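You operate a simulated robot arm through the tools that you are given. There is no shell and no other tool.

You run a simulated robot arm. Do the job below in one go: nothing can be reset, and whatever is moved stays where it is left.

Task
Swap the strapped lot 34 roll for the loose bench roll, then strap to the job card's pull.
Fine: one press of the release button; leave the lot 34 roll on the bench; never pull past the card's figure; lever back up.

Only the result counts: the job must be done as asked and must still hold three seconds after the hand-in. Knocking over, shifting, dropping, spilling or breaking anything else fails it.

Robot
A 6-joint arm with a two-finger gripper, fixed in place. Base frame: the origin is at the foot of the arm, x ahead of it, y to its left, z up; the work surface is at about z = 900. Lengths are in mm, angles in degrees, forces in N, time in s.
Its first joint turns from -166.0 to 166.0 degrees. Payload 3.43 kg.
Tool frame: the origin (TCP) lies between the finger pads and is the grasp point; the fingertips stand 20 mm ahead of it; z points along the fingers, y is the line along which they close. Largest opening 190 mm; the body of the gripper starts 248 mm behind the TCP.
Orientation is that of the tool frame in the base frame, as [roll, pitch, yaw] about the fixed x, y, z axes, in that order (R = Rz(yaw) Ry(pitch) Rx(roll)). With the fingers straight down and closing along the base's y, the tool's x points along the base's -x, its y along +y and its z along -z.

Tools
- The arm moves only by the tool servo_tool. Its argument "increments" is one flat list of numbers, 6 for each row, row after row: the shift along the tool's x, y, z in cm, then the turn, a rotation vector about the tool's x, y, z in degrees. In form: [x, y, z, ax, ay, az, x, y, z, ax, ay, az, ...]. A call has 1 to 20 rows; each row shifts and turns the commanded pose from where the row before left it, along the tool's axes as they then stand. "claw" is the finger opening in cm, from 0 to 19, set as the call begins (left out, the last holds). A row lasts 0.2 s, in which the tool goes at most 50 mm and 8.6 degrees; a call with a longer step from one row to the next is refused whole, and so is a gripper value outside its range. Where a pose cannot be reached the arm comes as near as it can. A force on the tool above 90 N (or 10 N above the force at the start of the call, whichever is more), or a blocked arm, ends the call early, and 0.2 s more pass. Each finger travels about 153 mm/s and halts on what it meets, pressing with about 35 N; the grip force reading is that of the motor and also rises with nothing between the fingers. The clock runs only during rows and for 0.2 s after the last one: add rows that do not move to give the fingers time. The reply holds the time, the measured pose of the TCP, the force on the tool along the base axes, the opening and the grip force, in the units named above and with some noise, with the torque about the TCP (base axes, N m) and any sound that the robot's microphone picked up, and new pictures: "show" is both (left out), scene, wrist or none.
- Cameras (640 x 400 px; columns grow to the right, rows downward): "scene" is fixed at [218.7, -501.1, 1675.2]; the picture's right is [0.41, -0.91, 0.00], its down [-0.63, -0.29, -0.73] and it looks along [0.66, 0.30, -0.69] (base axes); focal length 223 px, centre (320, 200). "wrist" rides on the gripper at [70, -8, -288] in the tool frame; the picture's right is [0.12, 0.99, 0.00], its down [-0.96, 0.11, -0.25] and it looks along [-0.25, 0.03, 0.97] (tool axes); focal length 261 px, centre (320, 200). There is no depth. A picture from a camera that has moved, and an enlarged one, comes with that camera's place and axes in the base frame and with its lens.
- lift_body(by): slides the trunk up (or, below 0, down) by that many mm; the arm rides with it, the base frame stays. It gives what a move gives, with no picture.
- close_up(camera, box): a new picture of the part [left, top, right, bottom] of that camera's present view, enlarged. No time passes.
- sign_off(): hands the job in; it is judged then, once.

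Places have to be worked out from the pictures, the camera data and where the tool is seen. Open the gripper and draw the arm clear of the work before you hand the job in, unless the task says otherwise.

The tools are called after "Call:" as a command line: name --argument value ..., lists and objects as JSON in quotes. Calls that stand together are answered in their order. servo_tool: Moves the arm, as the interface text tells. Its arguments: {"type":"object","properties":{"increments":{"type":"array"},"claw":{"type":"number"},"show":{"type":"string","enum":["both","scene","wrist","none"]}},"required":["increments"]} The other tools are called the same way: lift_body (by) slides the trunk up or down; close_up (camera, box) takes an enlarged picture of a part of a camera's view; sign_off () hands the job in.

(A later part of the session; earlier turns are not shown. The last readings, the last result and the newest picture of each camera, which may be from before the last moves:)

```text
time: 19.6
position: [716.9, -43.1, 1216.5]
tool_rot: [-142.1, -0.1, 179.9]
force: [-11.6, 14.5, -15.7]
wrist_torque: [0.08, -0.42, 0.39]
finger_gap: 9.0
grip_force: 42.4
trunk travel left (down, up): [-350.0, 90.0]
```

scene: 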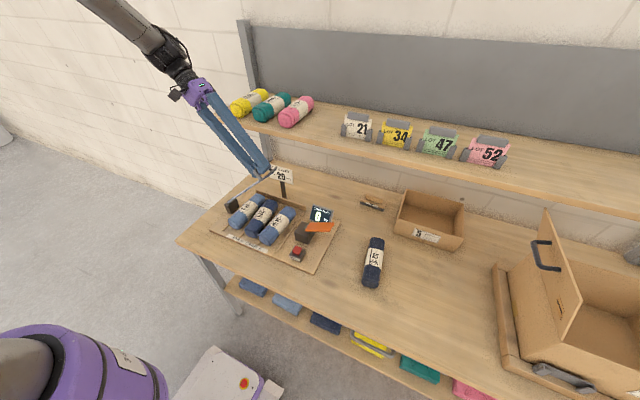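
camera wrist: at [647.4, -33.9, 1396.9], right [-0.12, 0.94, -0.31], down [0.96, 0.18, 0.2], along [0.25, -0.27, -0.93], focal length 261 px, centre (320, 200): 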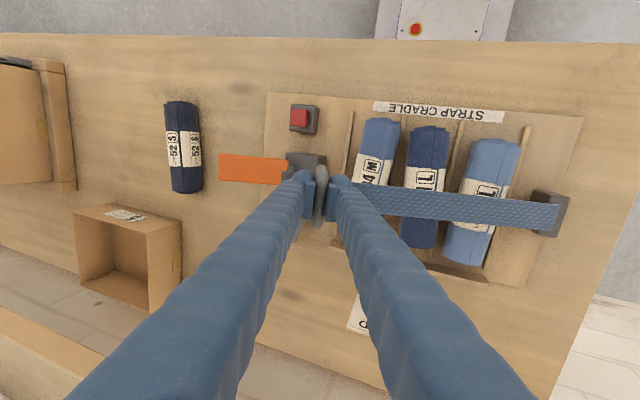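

There is now an inward pull of about 20 N, so my radius is a bit too large. I'll look at the flap's angle before going on.

Call:
close_up --camera "scene" --box '[190, 130, 310, 230]'

Call:
close_up --camera "wrist" --box '[240, 100, 640, 350]'

```text
4.00 times, centred on (250, 180) of scene
camera zoom: at [218.7, -501.1, 1675.2], right [0.41, -0.91, 0.0], down [-0.63, -0.29, -0.73], along [0.66, 0.3, -0.69], focal length 894 px, centre (600, 280)
```

zoom: 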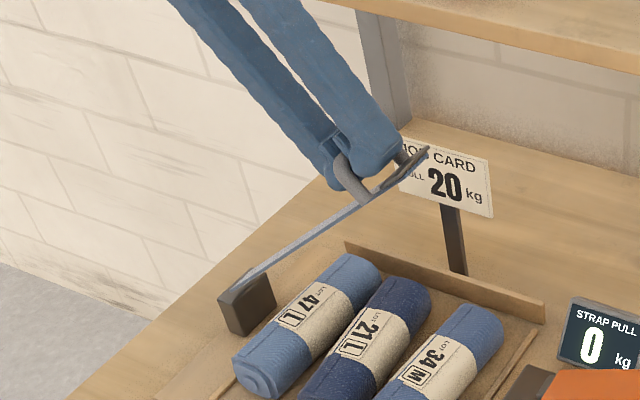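

```text
1.60 times, centred on (440, 225) of wrist
camera zoom: at [648.1, 127.7, 1447.8], right [-0.12, 0.78, -0.61], down [0.96, 0.24, 0.12], along [0.24, -0.57, -0.78], focal length 417 px, centre (128, 160)
```

zoom: 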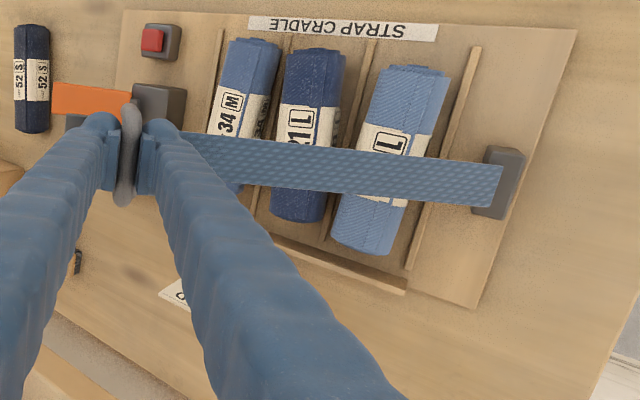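

The fingers are about perpendicular to the flap. I'll correct inward by about 4 mm and continue with a 328 mm radius in short batches.

Call:
servo_tool --increments '[0, 0.94, -2.82, 5, 0, 0, 0, 0.54, -2.82, 5, 0, 0, 0, 0.54, -2.82, 5, 0, 0]' --show "scene"

```text
time: 20.4
position: [717.3, 26.7, 1264.1]
tool_rot: [-127.0, 0.1, 180.0]
force: [-9.8, 5.1, -8.3]
wrist_torque: [0.16, -0.06, 0.14]
finger_gap: 8.8
grip_force: 42.6
trunk travel left (down, up): [-350.0, 90.0]
```

scene: 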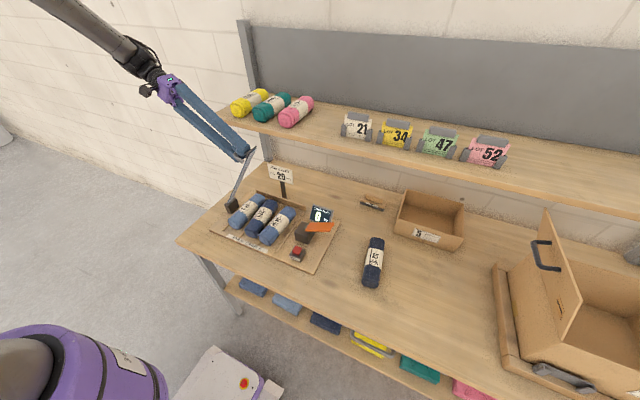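

Forces are lower now, so I'll keep going 15° with another small inward correction.

Call:
servo_tool --increments '[0.1, 0.7, -2.82, 5, 0, 0, 0, 0.54, -2.82, 5, 0, 0, 0, 0.54, -2.82, 5, 0, 0]' --show "scene"

```text
time: 21.2
position: [717.8, 107.7, 1292.7]
tool_rot: [-112.1, 0.0, 179.9]
force: [-12.1, 5.6, -26.2]
wrist_torque: [0.13, -0.5, 0.51]
finger_gap: 9.1
grip_force: 42.8
trunk travel left (down, up): [-350.0, 90.0]
```

scene: 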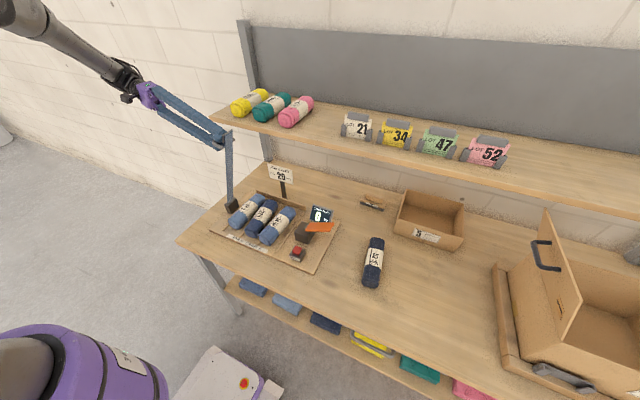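

I'll correct inward by 5 mm and go on another 15°.

Call:
servo_tool --increments '[0.1, 1.0, -2.75, 5, 0, 0, 0, 0.6, -2.75, 5, 0, 0, 0, 0.6, -2.75, 5, 0, 0]' --show "scene"

Call:
close_up --camera "scene" --box '[150, 80, 350, 270]'

```text
time: 22.0
position: [717.7, 175.7, 1299.2]
tool_rot: [-97.3, 0.6, -179.2]
force: [40.6, 0.9, 43.3]
wrist_torque: [0.36, 1.03, 0.52]
finger_gap: 8.8
grip_force: 42.8
out of reach, approached as far as the arm can: row 3
trunk travel left (down, up): [-350.0, 90.0]
```

scene: 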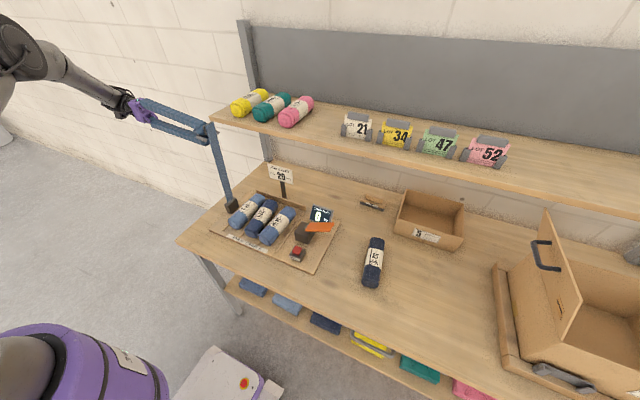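

```text
2.11 times, centred on (250, 175) of scene
camera zoom: at [218.7, -501.1, 1675.2], right [0.41, -0.91, 0.0], down [-0.63, -0.29, -0.73], along [0.66, 0.3, -0.69], focal length 470 px, centre (467, 253)
```

zoom: 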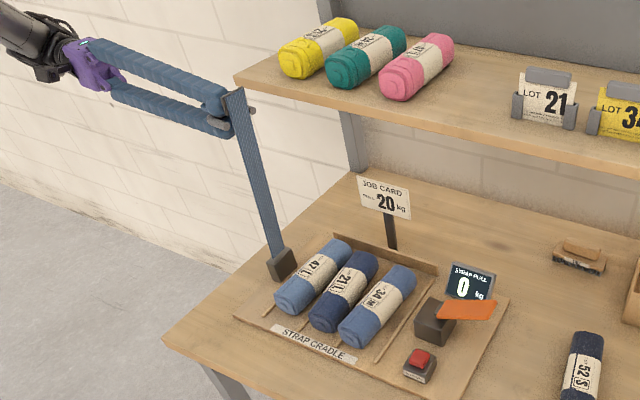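

Row 3 ran out of reach with the tool nearly horizontal, and forces rose to 40 N. I'll turn the tool partly back in place, letting the bar slip, to get back within reach.

Call:
servo_tool --increments '[0, 0, 0, -6, 0, 0, 0, 0, 0, -6, 0, 0, 0, 0, 0, -6, 0, 0]' --show "scene"

Call:
close_up --camera "scene" --box '[170, 100, 290, 220]'

```text
time: 22.8
position: [716.0, 176.6, 1297.8]
tool_rot: [-114.4, 0.5, -179.8]
force: [42.7, -3.9, 68.2]
wrist_torque: [-1.18, 1.62, -0.34]
finger_gap: 9.5
grip_force: 43.1
trunk travel left (down, up): [-350.0, 90.0]
```

scene: 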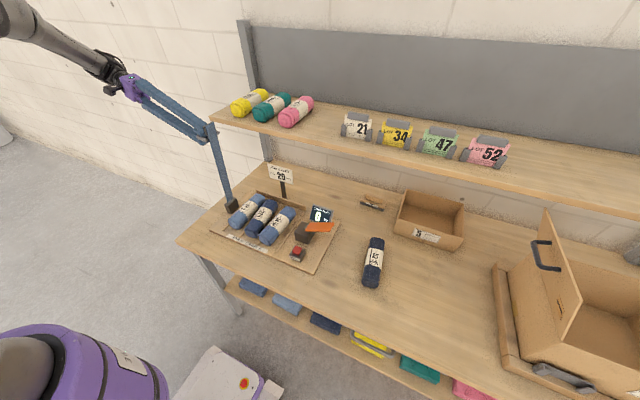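

```text
3.33 times, centred on (230, 160) of scene
camera zoom: at [218.7, -501.1, 1675.2], right [0.41, -0.91, 0.0], down [-0.63, -0.29, -0.73], along [0.66, 0.3, -0.69], focal length 745 px, centre (620, 333)
```

zoom: 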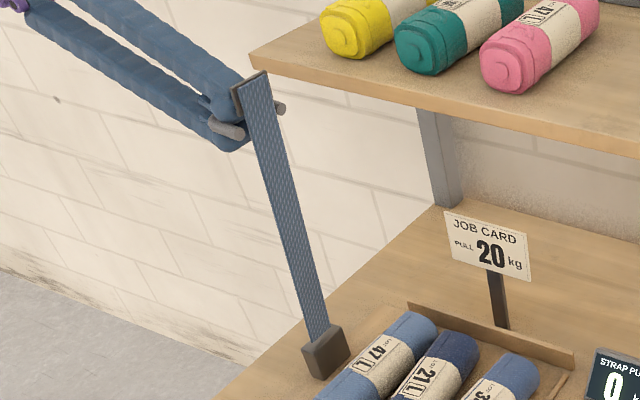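

The flap now pushes the tool up and toward +x, meaning the tool sits too low and too far −x. I'll move +6 mm up and +3 mm in x to unload.

Call:
servo_tool --increments '[-0.15, -0.27, -0.12, 0, 0, 0, -0.15, -0.27, -0.12, 0, 0, 0]' --show "none"

```text
time: 23.4
position: [715.9, 178.7, 1298.6]
tool_rot: [-114.9, 0.0, -179.9]
force: [23.1, -2.7, 30.7]
wrist_torque: [-0.59, 0.45, 1.09]
finger_gap: 9.1
grip_force: 42.3
trunk travel left (down, up): [-350.0, 90.0]
```

The load halved. I'll unload the rest and turn the tool back 10° more before moving on past vertical.

Call:
servo_tool --increments '[-0.35, -0.41, -0.19, 0, 0, 0, 0, 0, 0, -5, 0, 0, 0, 0, 0, -5, 0, 0]' --show "none"

```text
time: 24.2
position: [717.2, 180.5, 1299.2]
tool_rot: [-125.2, -0.4, 179.9]
force: [-6.1, -3.8, -37.4]
wrist_torque: [-0.82, -0.28, 0.57]
finger_gap: 9.6
grip_force: 43.2
trunk travel left (down, up): [-350.0, 90.0]
```

Now the tool is slightly too high, so I'll move along the arc (+28 mm in y, −7.5 mm in z).

Call:
servo_tool --increments '[0.05, 1.15, -0.9, 0, 0, 0, 0, 1.11, -0.93, 0, 0, 0]' --show "none"

```text
time: 24.8
position: [719.2, 208.8, 1297.6]
tool_rot: [-125.1, 0.1, -179.9]
force: [9.9, -1.6, -2.2]
wrist_torque: [-0.42, 1.01, 0.47]
finger_gap: 9.3
grip_force: 43.3
trunk travel left (down, up): [-350.0, 90.0]
```

Forces are near zero, so I'll continue over the top with about +56 mm in y and −10 mm in z.

Call:
servo_tool --increments '[0, 0.97, -1.03, 0, 0, 0, 0, 0.97, -1.03, 0, 0, 0, 0, 1.06, -0.97, 0, 0, 0, 0, 1.06, -0.97, 0, 0, 0]' --show "scene"

Call:
close_up --camera "scene" --box '[170, 100, 290, 220]'

```text
time: 25.8
position: [719.6, 264.5, 1285.7]
tool_rot: [-125.0, 0.2, -179.9]
force: [26.5, 8.1, 34.3]
wrist_torque: [-0.43, 1.45, 0.25]
finger_gap: 9.9
grip_force: 42.8
trunk travel left (down, up): [-350.0, 90.0]
```

scene: 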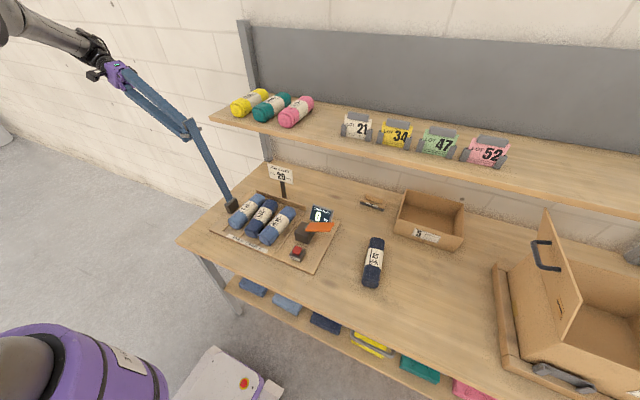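

```text
3.33 times, centred on (230, 160) of scene
camera zoom: at [218.7, -501.1, 1675.2], right [0.41, -0.91, 0.0], down [-0.63, -0.29, -0.73], along [0.66, 0.3, -0.69], focal length 745 px, centre (620, 333)
```

zoom: 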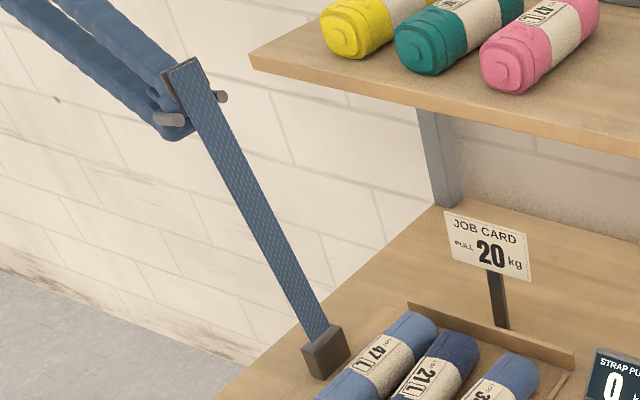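

The flap is about 7° past vertical. I'll go a bit further, correcting height and x, to see whether there is a stop.

Call:
servo_tool --increments '[-0.2, 0.85, -1.05, 0, 0, 0, -0.15, 0.9, -1.02, 0, 0, 0]' --show "none"

```text
time: 26.4
position: [719.1, 291.2, 1277.3]
tool_rot: [-125.1, -0.4, 179.9]
force: [-2.6, -10.2, -19.3]
wrist_torque: [-0.95, -0.35, 0.08]
finger_gap: 9.6
grip_force: 43.3
trunk travel left (down, up): [-350.0, 90.0]
```

I'll try one more small step to look for the stop.

Call:
servo_tool --increments '[0, 1.08, -0.58, 0, 0, 0, 0, 1.08, -0.58, 0, 0, 0]' --show "none"

```text
time: 27.0
position: [720.1, 293.9, 1278.4]
tool_rot: [-124.1, -0.5, 178.9]
force: [-8.6, -47.4, 0.2]
wrist_torque: [-0.65, 0.73, -0.84]
finger_gap: 9.6
grip_force: 42.9
trunk travel left (down, up): [-350.0, 90.0]
stopped in row 2: the force on the tool passed its limit at 100 N (the readings are from after the stop); the commanded pose is now the measured one
```

The stop is at about 102°. I'll open the fingers slightly to let the flap rest against its stop and see if it stays.

Call:
servo_tool --increments '[0, 0, 0, 0, 0, 0, 0, 0, 0, 0, 0, 0]' --claw 2.6 --show "scene"

Call:
close_up --camera "scene" --box '[170, 100, 290, 220]'

```text
time: 27.6
position: [720.6, 301.6, 1276.4]
tool_rot: [-124.4, -0.3, 179.4]
force: [-0.3, -0.1, 4.6]
wrist_torque: [-0.02, 0.02, 0.04]
finger_gap: 28.5
grip_force: 1.8
trunk travel left (down, up): [-350.0, 90.0]
```

scene: 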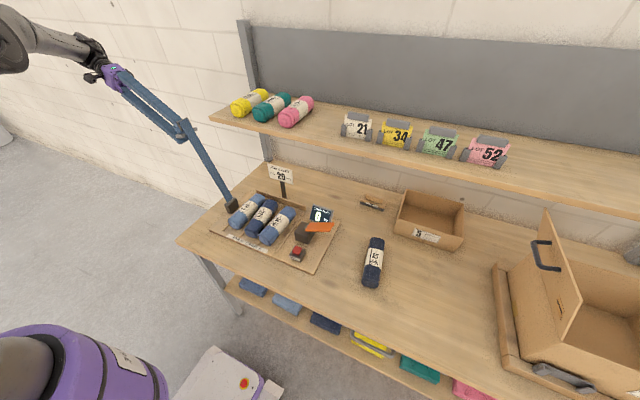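

```text
3.33 times, centred on (230, 160) of scene
camera zoom: at [218.7, -501.1, 1675.2], right [0.41, -0.91, 0.0], down [-0.63, -0.29, -0.73], along [0.66, 0.3, -0.69], focal length 745 px, centre (620, 333)
```

zoom: 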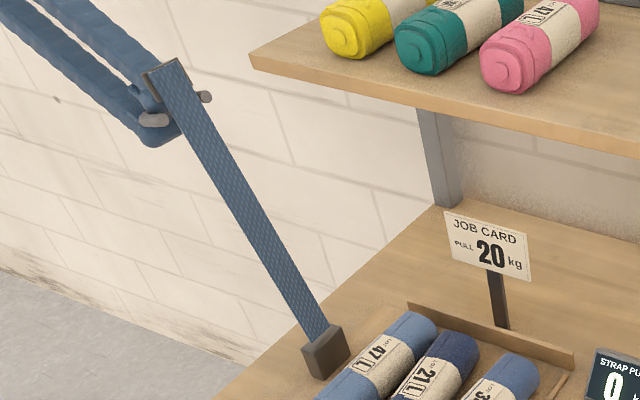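

The flap rests at its stop. I'll back the fingers off along the tool axis.

Call:
servo_tool --increments '[0, 0, -1.5, 0, 0, 0, 0, 0, -1.5, 0, 0, 0, 0, 0, -1.5, 0, 0, 0]' --show "scene"

Call:
close_up --camera "scene" --box '[150, 80, 290, 220]'

```text
time: 28.4
position: [713.2, 327.3, 1293.1]
tool_rot: [-124.5, -0.1, 179.6]
force: [0.0, -0.4, -0.5]
wrist_torque: [0.03, 0.02, 0.0]
finger_gap: 26.2
grip_force: 0.1
out of reach, approached as far as the arm can: row 2, 3
trunk travel left (down, up): [-350.0, 90.0]
```

scene: 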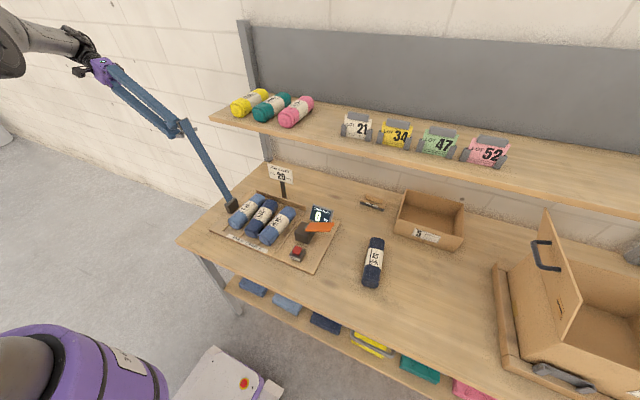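

```text
2.86 times, centred on (220, 150) of scene
camera zoom: at [218.7, -501.1, 1675.2], right [0.41, -0.91, 0.0], down [-0.63, -0.29, -0.73], along [0.66, 0.3, -0.69], focal length 638 px, centre (606, 343)
```

zoom: 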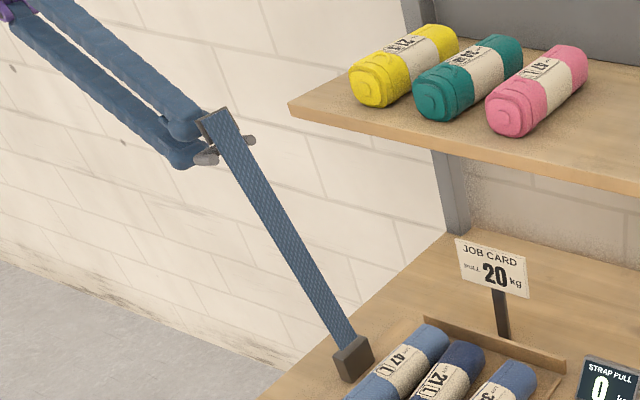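

Reach limited the retreat to about 31 mm. I'll tip the tool a little toward vertical, which brings the wrist nearer, and retreat further.

Call:
servo_tool --increments '[0, 0, 0, -5, 0, 0, 0, 0, -0.8, -3, 0, 0, 0, 0, -0.8, 0, 0, 0]' --show "scene"

Call:
close_up --camera "scene" --box '[160, 90, 260, 180]'

Call:
close_up --camera "wrist" --box '[200, 100, 440, 300]'

```text
time: 29.2
position: [712.7, 339.9, 1304.0]
tool_rot: [-132.2, -0.4, 179.4]
force: [-0.8, -0.2, 0.3]
wrist_torque: [-0.07, -0.03, 0.02]
finger_gap: 26.2
grip_force: 0.0
trunk travel left (down, up): [-350.0, 90.0]
```

scene: 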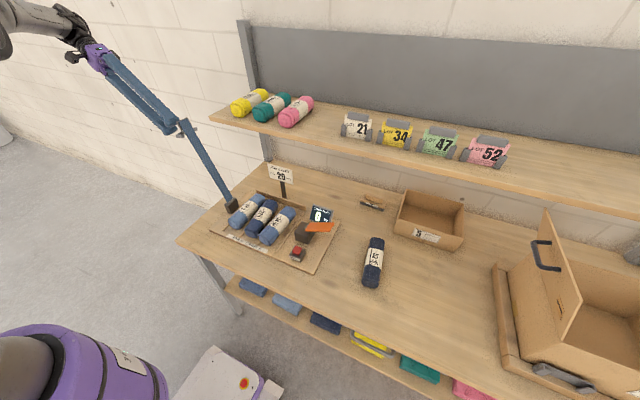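

```text
4.44 times, centred on (210, 135) of scene
camera zoom: at [218.7, -501.1, 1675.2], right [0.41, -0.91, 0.0], down [-0.63, -0.29, -0.73], along [0.66, 0.3, -0.69], focal length 993 px, centre (809, 489)
```

zoom: 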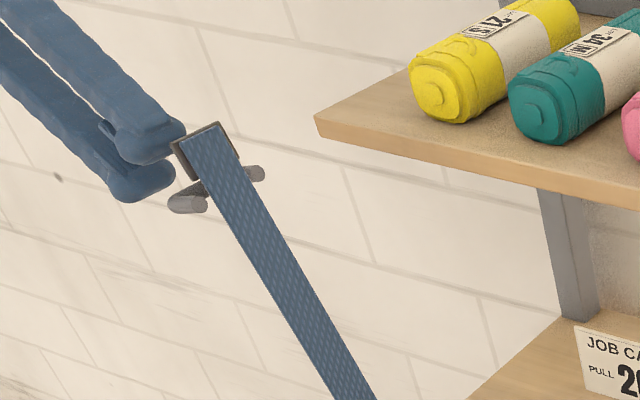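

```text
2.00 times, centred on (320, 200) of wrist
camera zoom: at [646.7, 547.4, 1504.6], right [-0.12, 0.67, -0.73], down [0.97, 0.25, 0.08], along [0.23, -0.7, -0.68], focal length 521 px, centre (320, 200)
```

zoom: 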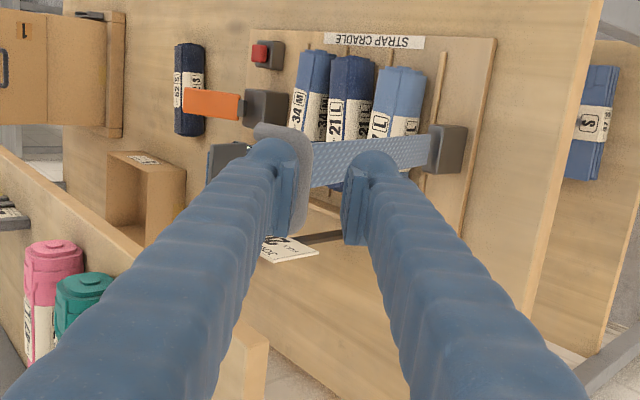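

The fingers are clear of the loop. I'll draw back toward the base in −x, then turn the tool upright and swing back in front of the cradle.

Call:
servo_tool --increments '[4.5, 0, 0, 0, 0, 0, 4.5, 0, 0, 0, 0, 0, 4.5, 0, 0, 0, 0, 0, 4.5, 0, 0, 0, 0, 0, 0, 0, 0, -8, 0, 0, 0, 0, 0, -8, 0, 0, 0, 0, 0, -8, 0, 0, 0, 0, 0, -8, 0, 0, 0, 0, 0, -8, 0, 0, 0, 0, 0, -8, 0, 0]' --show "scene"

```text
time: 31.4
position: [532.4, 338.7, 1307.0]
tool_rot: [179.5, -0.3, 179.4]
force: [0.0, -1.2, -0.1]
wrist_torque: [0.15, -0.02, 0.02]
finger_gap: 26.2
grip_force: 0.1
trunk travel left (down, up): [-350.0, 90.0]
```

scene: 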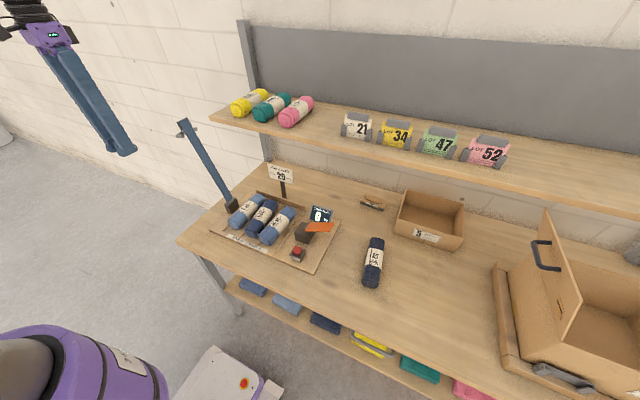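

The flap stays open. Next I'll move over the lot 34 roll at height, with the fingers at 76 mm.

Call:
servo_tool --increments '[0, -4.2, 0, 0, 0, 0, 0, -4.2, 0, 0, 0, 0, 0, -4.2, 0, 0, 0, 0, 0, -4.2, 0, 0, 0, 0, 0, -4.2, 0, 0, 0, 0, 0, -4.2, 0, 0, 0, 0, 0, -4.2, 0, 0, 0, 0, 0, -4.2, 0, 0, 0, 0, 0, -4.2, 0, 0, 0, 0, 0, -4.2, 0, 0, 0, 0, -3, 0, 3, 0, 0, 0, -3, 0, 3, 0, 0, 0, -3, 0, 3, 0, 0, 0, 0, 0, 0, 0, 0, 0]' --claw 7.6

Call:
close_up --camera "wrist" --box '[220, 120, 460, 280]'

Call:
close_up --camera "scene" --box '[220, 180, 340, 270]'

```text
time: 34.4
position: [615.9, -80.4, 1214.4]
tool_rot: [179.7, -0.3, 179.3]
force: [-0.6, 0.5, 0.1]
wrist_torque: [-0.06, -0.09, -0.03]
finger_gap: 76.0
grip_force: 0.0
trunk travel left (down, up): [-350.0, 90.0]
camera wrist: at [546.6, -90.0, 1502.4], right [-0.11, 0.99, 0.01], down [0.96, 0.1, 0.24], along [0.24, 0.03, -0.97], focal length 261 px, centre (320, 200)
```

scene: 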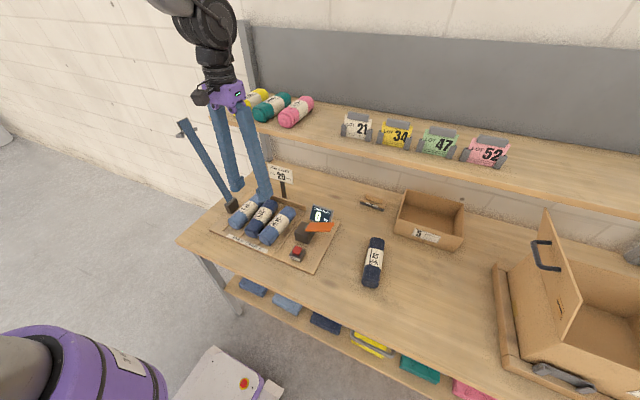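
wrist: 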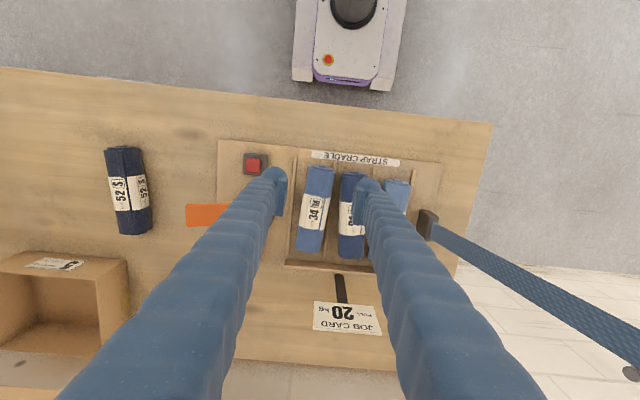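

```text
2.50 times, centred on (340, 200) of wrist
camera zoom: at [546.6, -90.0, 1502.4], right [-0.11, 0.99, 0.01], down [0.96, 0.1, 0.24], along [0.24, 0.03, -0.97], focal length 652 px, centre (270, 200)
```

zoom: 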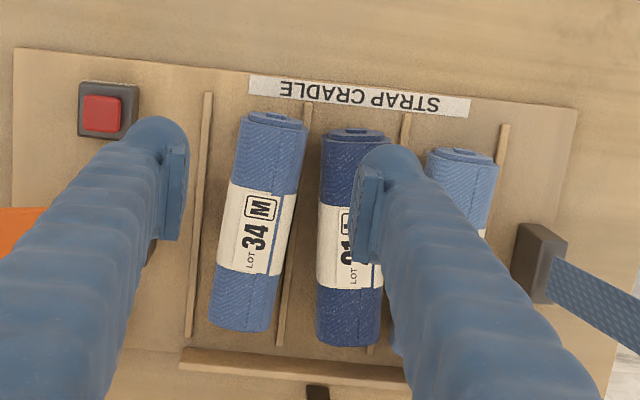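

```text
4.44 times, centred on (280, 225) of scene
camera zoom: at [218.7, -501.1, 1675.2], right [0.41, -0.91, 0.0], down [-0.63, -0.29, -0.73], along [0.66, 0.3, -0.69], focal length 993 px, centre (498, 89)
```

zoom: 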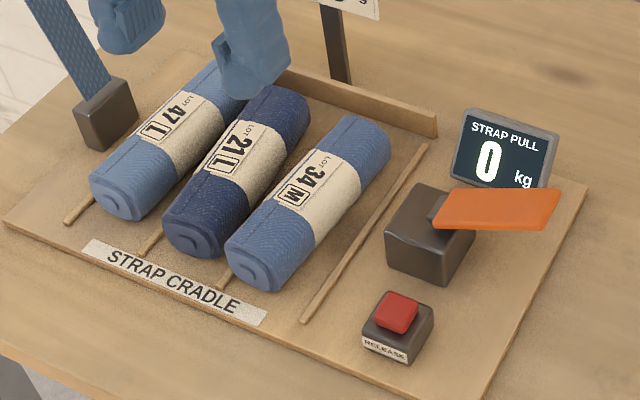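

The lot 34 (M) roll runs along x from about 616 to 814 at y≈-83, axis z≈936, with a gap of about 28 mm to the lot 21 roll. I'll move above its middle with the fingers at 68 mm and stop at z≈1010 to check.

Call:
servo_tool --increments '[-2.4, -0.12, 0, 0, 0, 0, -2.4, -0.12, 0, 0, 0, 0, -2.4, -0.12, 0, 0, 0, 0, -2.4, -0.1, 0, 0, 0, 0, 0, 0, 4, 0, 0, 0, 0, 0, 4, 0, 0, 0, 0, 0, 4, 0, 0, 0, 0, 0, 4, 0, 0, 0, 0, 0, 4, 0, 0, 0, 0, 0, 0, 0, 0, 0]' --claw 6.8

Call:
close_up --camera "wrist" --box '[220, 100, 420, 260]'

Call:
close_up --camera "scene" --box '[220, 180, 340, 270]'

```text
time: 36.6
position: [710.8, -85.0, 1015.3]
tool_rot: [179.6, -0.2, 179.3]
force: [-0.7, 0.4, 0.6]
wrist_torque: [0.01, -0.01, 0.0]
finger_gap: 67.8
grip_force: 0.0
trunk travel left (down, up): [-350.0, 90.0]
camera wrist: at [643.0, -94.0, 1302.8], right [-0.11, 0.99, 0.01], down [0.96, 0.1, 0.24], along [0.24, 0.03, -0.97], focal length 261 px, centre (320, 200)
```

scene: 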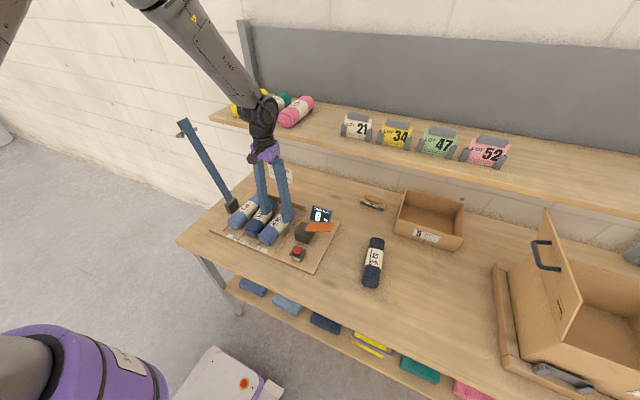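
wrist: 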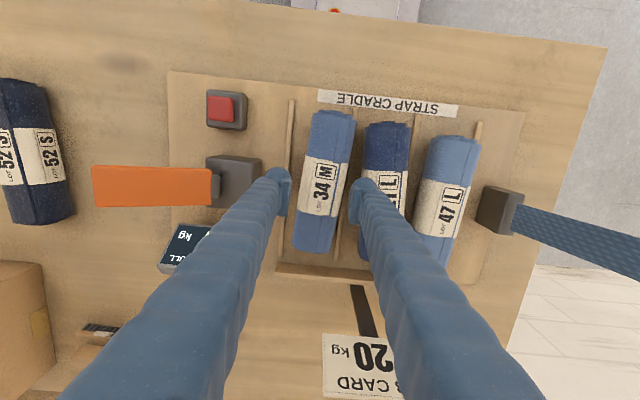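

```text
2.50 times, centred on (320, 180) of wrist
camera zoom: at [643.0, -94.0, 1302.8], right [-0.11, 0.99, 0.01], down [0.96, 0.1, 0.24], along [0.24, 0.03, -0.97], focal length 652 px, centre (320, 250)
```

zoom: 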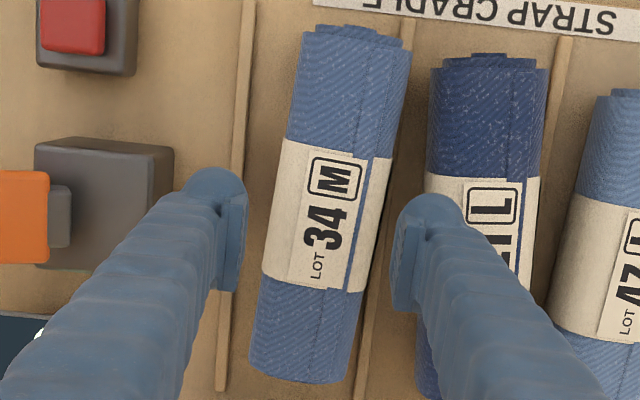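

```text
4.44 times, centred on (280, 225) of scene
camera zoom: at [218.7, -501.1, 1675.2], right [0.41, -0.91, 0.0], down [-0.63, -0.29, -0.73], along [0.66, 0.3, -0.69], focal length 993 px, centre (498, 89)
```

zoom: 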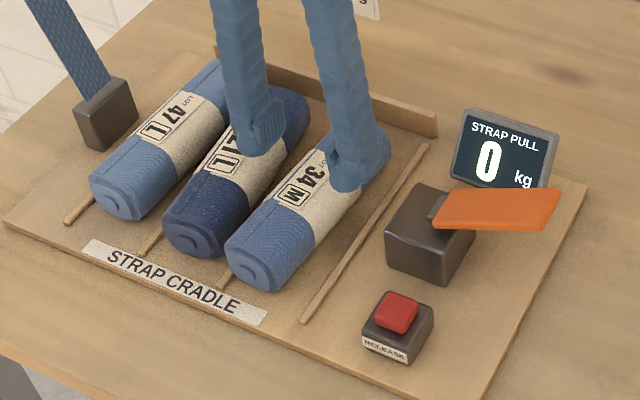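

Measured from this view, M spans y≈-110 to -46 and lot 21 starts at about -22, leaving a 24 mm gap. I'll shift to (722,-80.5), open to 76 mm so the right finger falls mid-gap, align the yaw slightly and descend part way.

Call:
servo_tool --increments '[-1.1, 0.45, 0, 0, 0, 1.2, 0, 0, 1, 0, 0, 0, 0, 0, 1, 0, 0, 0, 0, 0, 1, 0, 0, 0, 0, 0, 0, 0, 0, 0]' --claw 7.6

Call:
close_up --camera "wrist" --box '[240, 120, 400, 240]'

Call:
close_up --camera "scene" --box '[235, 190, 315, 250]'

```text
time: 37.8
position: [722.8, -80.7, 982.2]
tool_rot: [179.6, -0.3, 178.1]
force: [-0.7, 0.3, -0.1]
wrist_torque: [0.01, 0.0, -0.03]
finger_gap: 75.8
grip_force: 0.1
trunk travel left (down, up): [-350.0, 90.0]
camera wrist: at [654.9, -88.7, 1270.0], right [-0.09, 1.0, 0.01], down [0.97, 0.08, 0.24], along [0.24, 0.03, -0.97], focal length 261 px, centre (320, 200)
```

scene: 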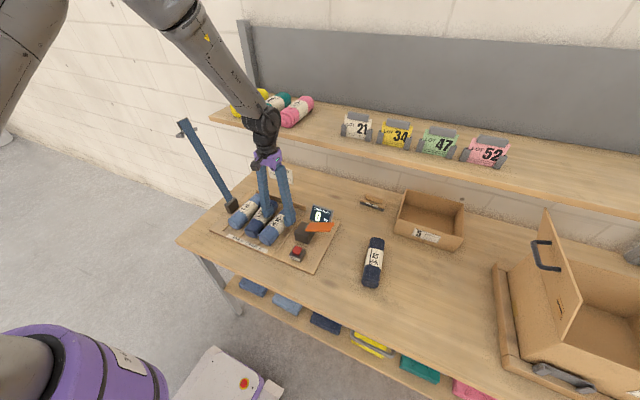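
wrist: 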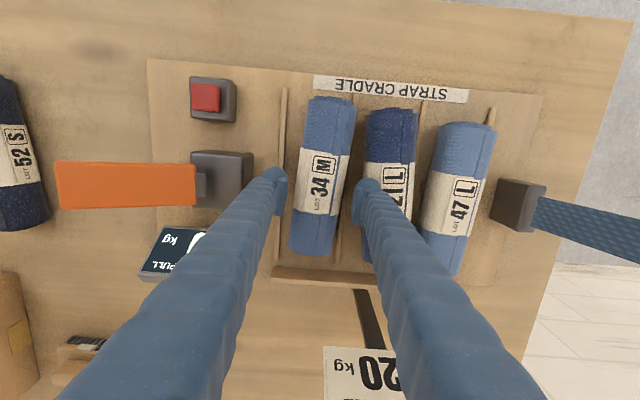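

```text
3.33 times, centred on (320, 180) of wrist
camera zoom: at [654.9, -88.7, 1270.0], right [-0.09, 1.0, 0.01], down [0.97, 0.08, 0.24], along [0.24, 0.03, -0.97], focal length 869 px, centre (320, 267)
```

zoom: 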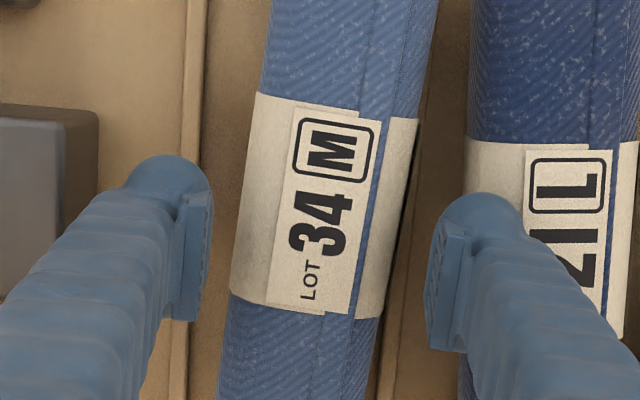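

```text
6.67 times, centred on (275, 220) of scene
camera zoom: at [218.7, -501.1, 1675.2], right [0.41, -0.91, 0.0], down [-0.63, -0.29, -0.73], along [0.66, 0.3, -0.69], focal length 1489 px, centre (620, 67)
```

zoom: 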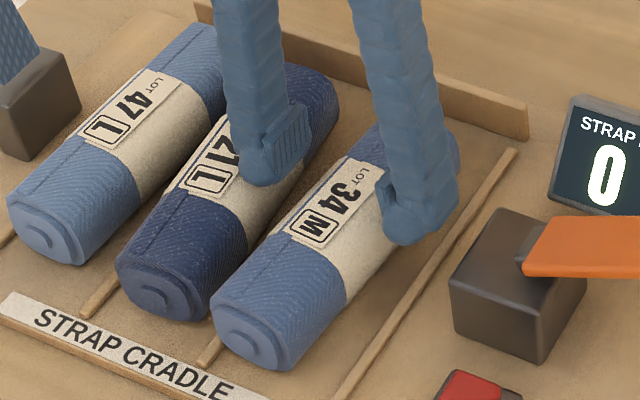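

The finger tips look thicker than stated (about 30 mm), so the 24 mm gap is tight. The M roll has about 23 mm of free space on its left. I'll narrow to 60 mm, dip slightly and nudge M left by about 12 mm to widen the gap to lot 21 before descending.

Call:
servo_tool --increments '[0, 0.17, 0, 0, 0, 0, 0, 0, 0, 0, 0, 0, 0, 0, 0.3, 0, 0, 0, 0, 0, 0.3, 0, 0, 0, 0, -0.3, 0, 0, 0, 0, 0, -0.3, 0, 0, 0, 0, 0, -0.3, 0, 0, 0, 0, 0, -0.3, 0, 0, 0, 0]' --claw 6.0

Call:
close_up --camera "wrist" --box '[220, 80, 420, 260]'

Call:
close_up --camera "scene" --box '[235, 190, 315, 250]'

```text
time: 39.6
position: [723.4, -89.5, 977.0]
tool_rot: [179.6, -0.3, 178.1]
force: [0.3, 2.0, 2.3]
wrist_torque: [0.06, -0.03, -0.01]
finger_gap: 60.6
grip_force: 0.4
trunk travel left (down, up): [-350.0, 90.0]
camera wrist: at [654.4, -98.8, 1264.6], right [-0.09, 1.0, 0.01], down [0.97, 0.08, 0.24], along [0.24, 0.03, -0.97], focal length 261 px, centre (320, 200)
```

scene: 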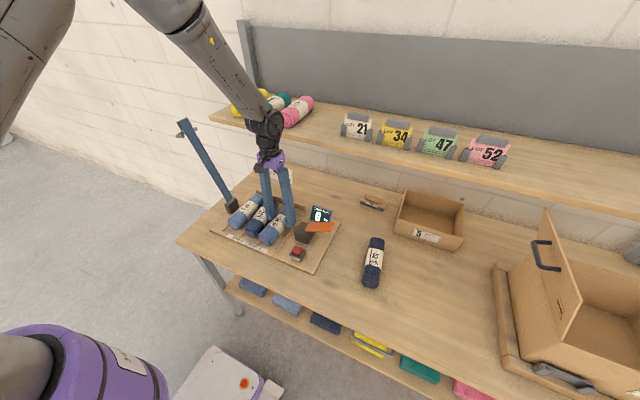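
wrist: 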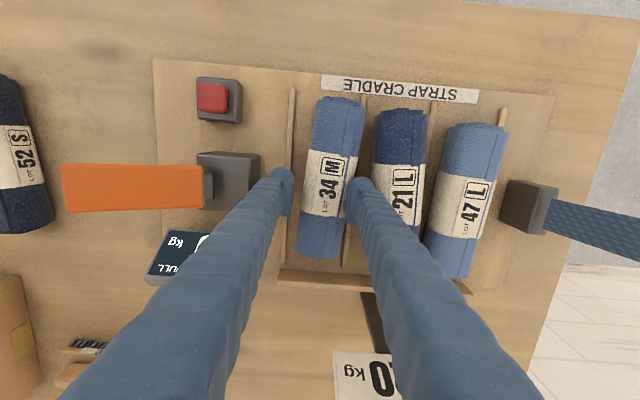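

```text
2.22 times, centred on (320, 170) of wrist
camera zoom: at [654.4, -98.8, 1264.6], right [-0.09, 1.0, 0.01], down [0.97, 0.08, 0.24], along [0.24, 0.03, -0.97], focal length 579 px, centre (320, 267)
```

zoom: 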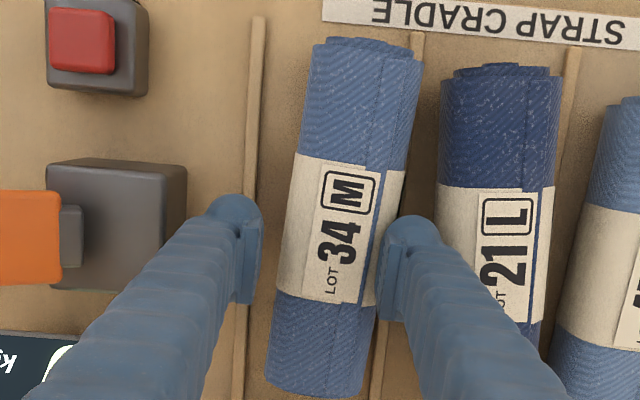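

```text
6.67 times, centred on (275, 220) of scene
camera zoom: at [218.7, -501.1, 1675.2], right [0.41, -0.91, 0.0], down [-0.63, -0.29, -0.73], along [0.66, 0.3, -0.69], focal length 1489 px, centre (620, 67)
```

zoom: 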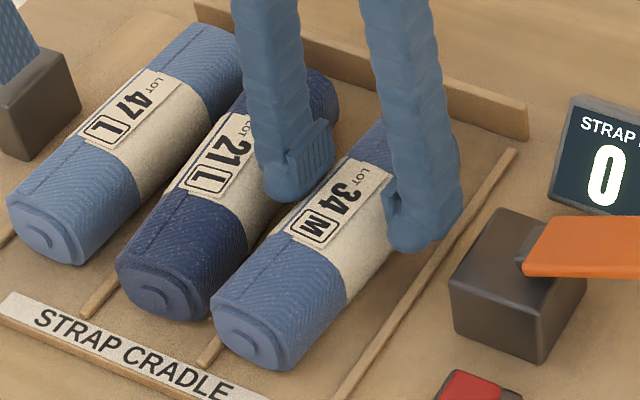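

M has only shifted about 3 mm, and its axis is now near y≈-81. I'll narrow to 50 mm, keep the right pad in place and push another 12 mm left.

Call:
servo_tool --increments '[0, 0.5, 0, 0, 0, 0, 0, -0.3, 0, 0, 0, 0, 0, -0.3, 0, 0, 0, 0, 0, -0.3, 0, 0, 0, 0, 0, -0.3, 0, 0, 0, 0]' --claw 5.2

Call:
close_up --camera "wrist" --box '[220, 80, 420, 260]'

Call:
close_up --camera "scene" --box '[235, 190, 315, 250]'

```text
time: 40.8
position: [721.8, -97.0, 977.3]
tool_rot: [179.5, -0.2, 178.1]
force: [0.3, 2.1, 4.5]
wrist_torque: [0.19, 0.05, -0.04]
finger_gap: 53.6
grip_force: 1.2
trunk travel left (down, up): [-350.0, 90.0]
camera wrist: at [653.7, -105.4, 1264.9], right [-0.09, 1.0, 0.01], down [0.97, 0.08, 0.24], along [0.24, 0.03, -0.97], focal length 261 px, centre (320, 200)
```

scene: 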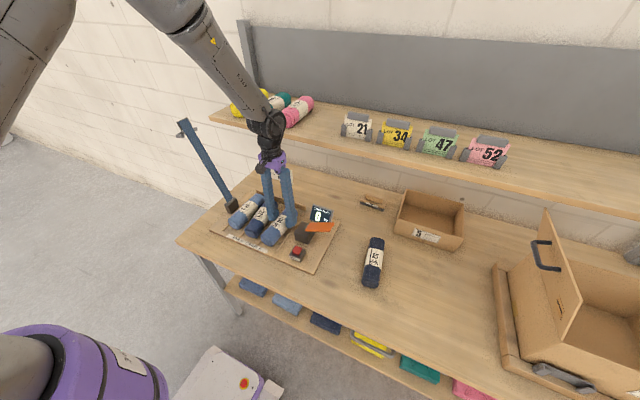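
wrist: 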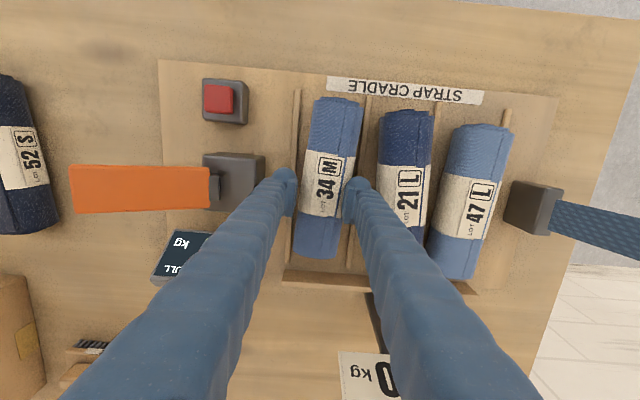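

```text
2.22 times, centred on (320, 170) of wrist
camera zoom: at [653.7, -105.4, 1264.9], right [-0.09, 1.0, 0.01], down [0.97, 0.08, 0.24], along [0.24, 0.03, -0.97], focal length 579 px, centre (320, 267)
```

zoom: 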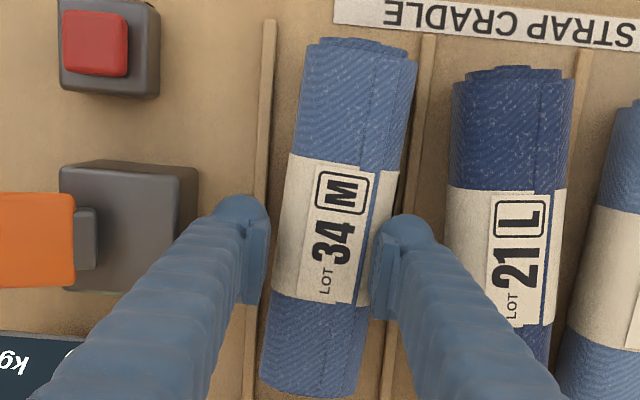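

```text
6.67 times, centred on (275, 220) of scene
camera zoom: at [218.7, -501.1, 1675.2], right [0.41, -0.91, 0.0], down [-0.63, -0.29, -0.73], along [0.66, 0.3, -0.69], focal length 1489 px, centre (620, 67)
```

zoom: 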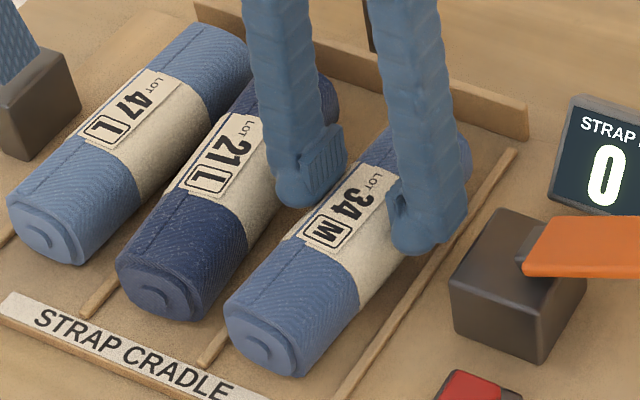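

M is now at y≈-91 and the gap to lot 21 is about 37 mm. I'll rise a little, open to 70 mm, centre on M and descend to z≈946.

Call:
servo_tool --increments '[0, 0, -1, 0, 0, 0, 0, 0.6, 0, 0, 0, 0, 0, 0, 0, 0, 0, 0, 0, 0, 0.8, 0, 0, 0, 0, 0, 0.8, 0, 0, 0, 0, 0, 0.8, 0, 0, 0, 0, 0, 0.8, 0, 0, 0, 0, 0, 0.8, 0, 0, 0, 0, 0, 0, 0, 0, 0]' --claw 7.0

Call:
close_up --camera "wrist" --box '[220, 80, 420, 260]'

Call:
close_up --camera "scene" --box '[235, 190, 315, 250]'

```text
time: 42.8
position: [723.8, -91.8, 946.0]
tool_rot: [179.6, -0.3, 178.1]
force: [-0.3, -0.9, 0.6]
wrist_torque: [0.0, 0.01, -0.02]
finger_gap: 69.9
grip_force: 0.1
trunk travel left (down, up): [-350.0, 90.0]
camera wrist: at [654.8, -99.4, 1233.8], right [-0.09, 1.0, 0.01], down [0.97, 0.08, 0.24], along [0.24, 0.03, -0.97], focal length 261 px, centre (320, 200)
```

scene: 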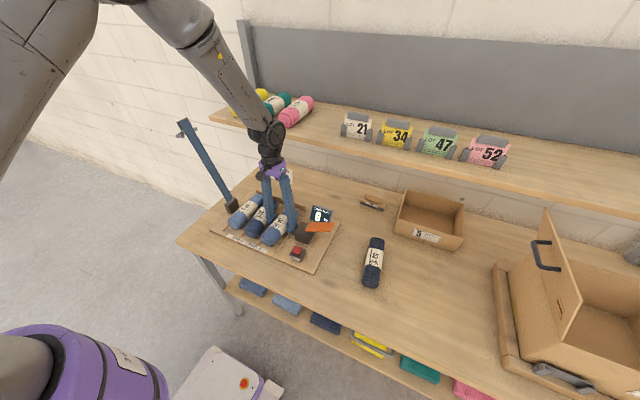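
wrist: 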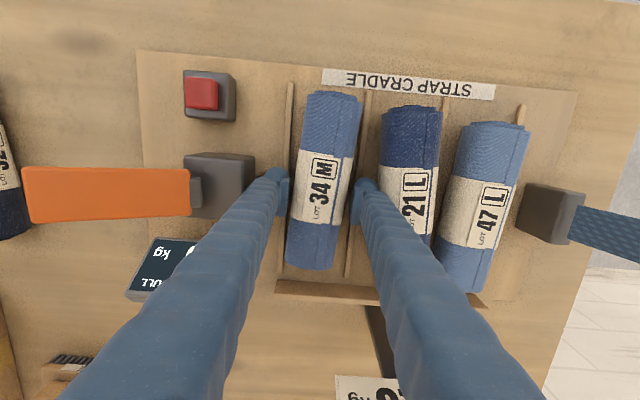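

```text
2.22 times, centred on (320, 170) of wrist
camera zoom: at [654.8, -99.4, 1233.8], right [-0.09, 1.0, 0.01], down [0.97, 0.08, 0.24], along [0.24, 0.03, -0.97], focal length 579 px, centre (320, 267)
```

zoom: 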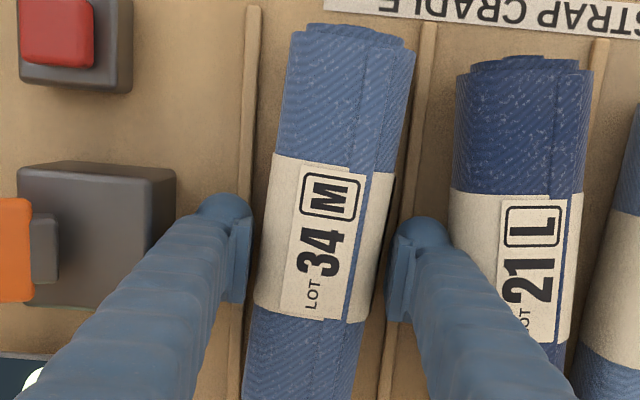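

```text
6.67 times, centred on (275, 220) of scene
camera zoom: at [218.7, -501.1, 1675.2], right [0.41, -0.91, 0.0], down [-0.63, -0.29, -0.73], along [0.66, 0.3, -0.69], focal length 1489 px, centre (620, 67)
```

zoom: 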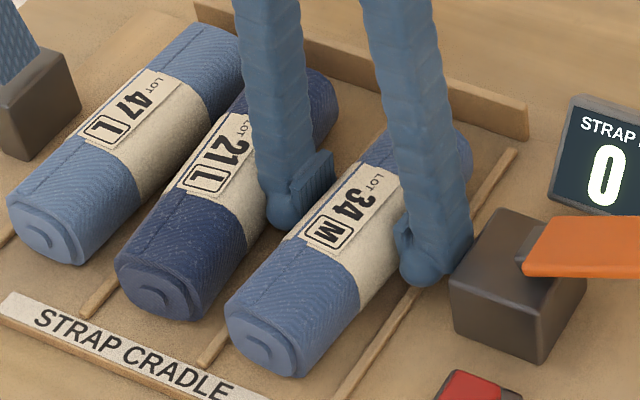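

The fingers are cleanly on both sides of M and nothing else has moved. I'll close on it.

Call:
servo_tool --increments '[0, 0, 0, 0, 0, 0, 0, 0, 0, 0, 0, 0, 0, 0, 0, 0, 0, 0]' --claw 3.0 --show "none"

```text
time: 43.6
position: [723.4, -91.0, 945.5]
tool_rot: [179.7, -0.3, 178.1]
force: [0.6, -0.1, 1.0]
wrist_torque: [-0.03, -0.02, -0.12]
finger_gap: 59.3
grip_force: 35.0
trunk travel left (down, up): [-350.0, 90.0]
```

The roll is gripped at 59.3 mm. I'll lift slowly 30 mm, then more, and check.

Call:
servo_tool --increments '[0, 0, -0.7, 0, 0, 0, 0, 0, -0.8, 0, 0, 0, 0, 0, -1.5, 0, 0, 0, 0, 0, -2, 0, 0, 0, 0, 0, -3, 0, 0, 0, 0, 0, -3, 0, 0, 0, 0, 0, -3, 0, 0, 0, 0, 0, 0, 0, 0, 0]'

Call:
close_up --camera "scene" --box '[215, 150, 345, 260]'

```text
time: 45.4
position: [722.4, -94.2, 1086.2]
tool_rot: [179.6, -0.4, 178.1]
force: [-0.4, 0.8, -3.4]
wrist_torque: [-0.01, -0.02, -0.02]
finger_gap: 59.3
grip_force: 35.1
trunk travel left (down, up): [-350.0, 90.0]
camera wrist: at [653.9, -101.3, 1374.8], right [-0.09, 1.0, 0.01], down [0.97, 0.08, 0.24], along [0.24, 0.03, -0.97], focal length 261 px, centre (320, 200)
```

scene: 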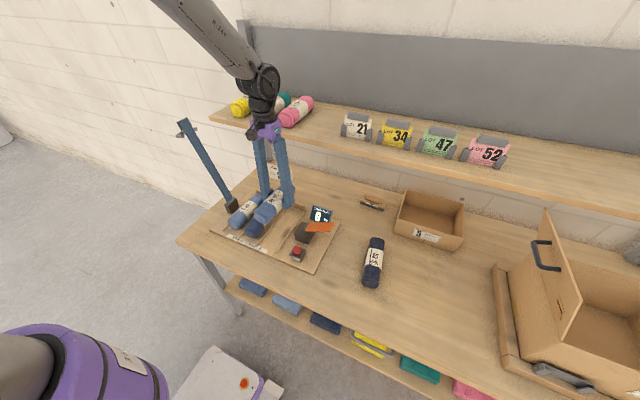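
wrist: 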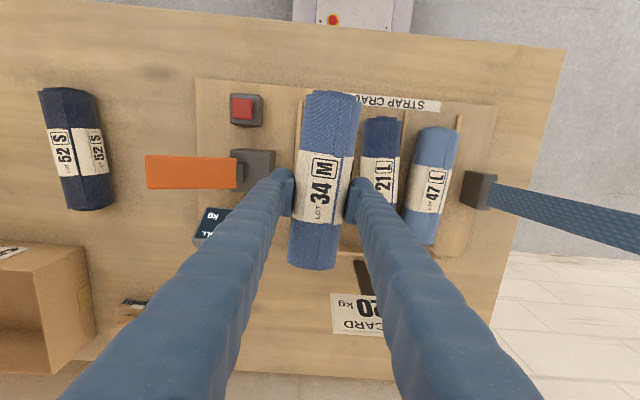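

```text
3.64 times, centred on (280, 205) of scene
camera zoom: at [218.7, -501.1, 1675.2], right [0.41, -0.91, 0.0], down [-0.63, -0.29, -0.73], along [0.66, 0.3, -0.69], focal length 812 px, centre (466, 182)
```

zoom: 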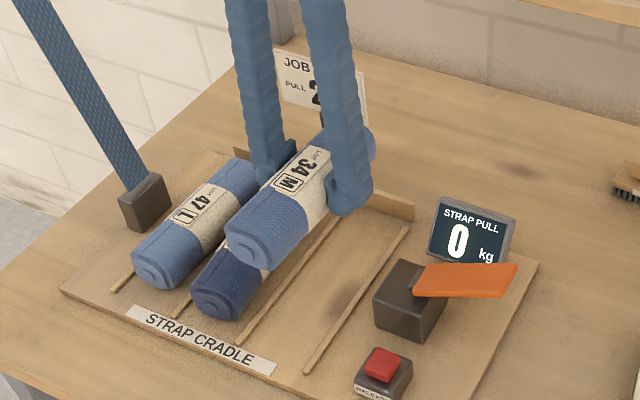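

The roll is up cleanly (about 3.4 N). I'll raise 50 mm and carry it over to the free bench area near (660,-620), passing above the lever.

Call:
servo_tool --increments '[0, 0, -4, 0, 0, 0, 0.35, -4.05, -2, 0, 0, 0, 0.35, -4.05, 0, 0, 0, 0, 0.35, -4.05, 0, 0, 0, 0, 0.35, -4.05, 0, 0, 0, 0, 0.35, -4.05, 0, 0, 0, 0, 0.35, -4.05, 0, 0, 0, 0, 0.35, -4.05, 0, 0, 0, 0, 0.35, -4.05, 0, 0, 0, 0, 0.35, -4.05, 0, 0, 0, 0, 0.35, -4.05, 0, 0, 0, 0, 0.35, -4.05, 0, 0, 0, 0, 0.35, -4.05, 0, 0, 0, 0, 0.35, -4.05, 0, 0, 0, 0, 0, 0, 0, 0, 0, 0]'

```text
time: 48.6
position: [659.4, -616.7, 1141.2]
tool_rot: [179.6, -0.3, 178.2]
force: [0.2, 0.8, -3.3]
wrist_torque: [0.03, -0.06, 0.02]
finger_gap: 59.0
grip_force: 34.9
trunk travel left (down, up): [-350.0, 90.0]
camera wrist: at [591.1, -624.8, 1429.9], right [-0.09, 1.0, 0.01], down [0.97, 0.08, 0.24], along [0.24, 0.03, -0.97], focal length 261 px, centre (320, 200)
```

scene: 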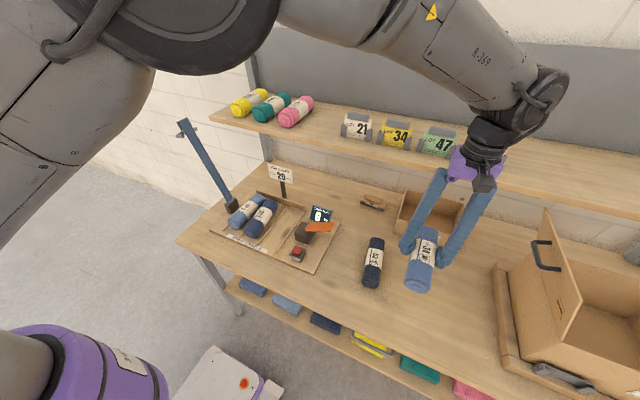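
wrist: 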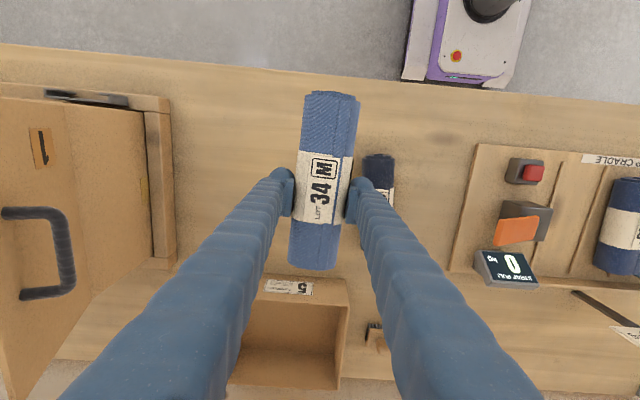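

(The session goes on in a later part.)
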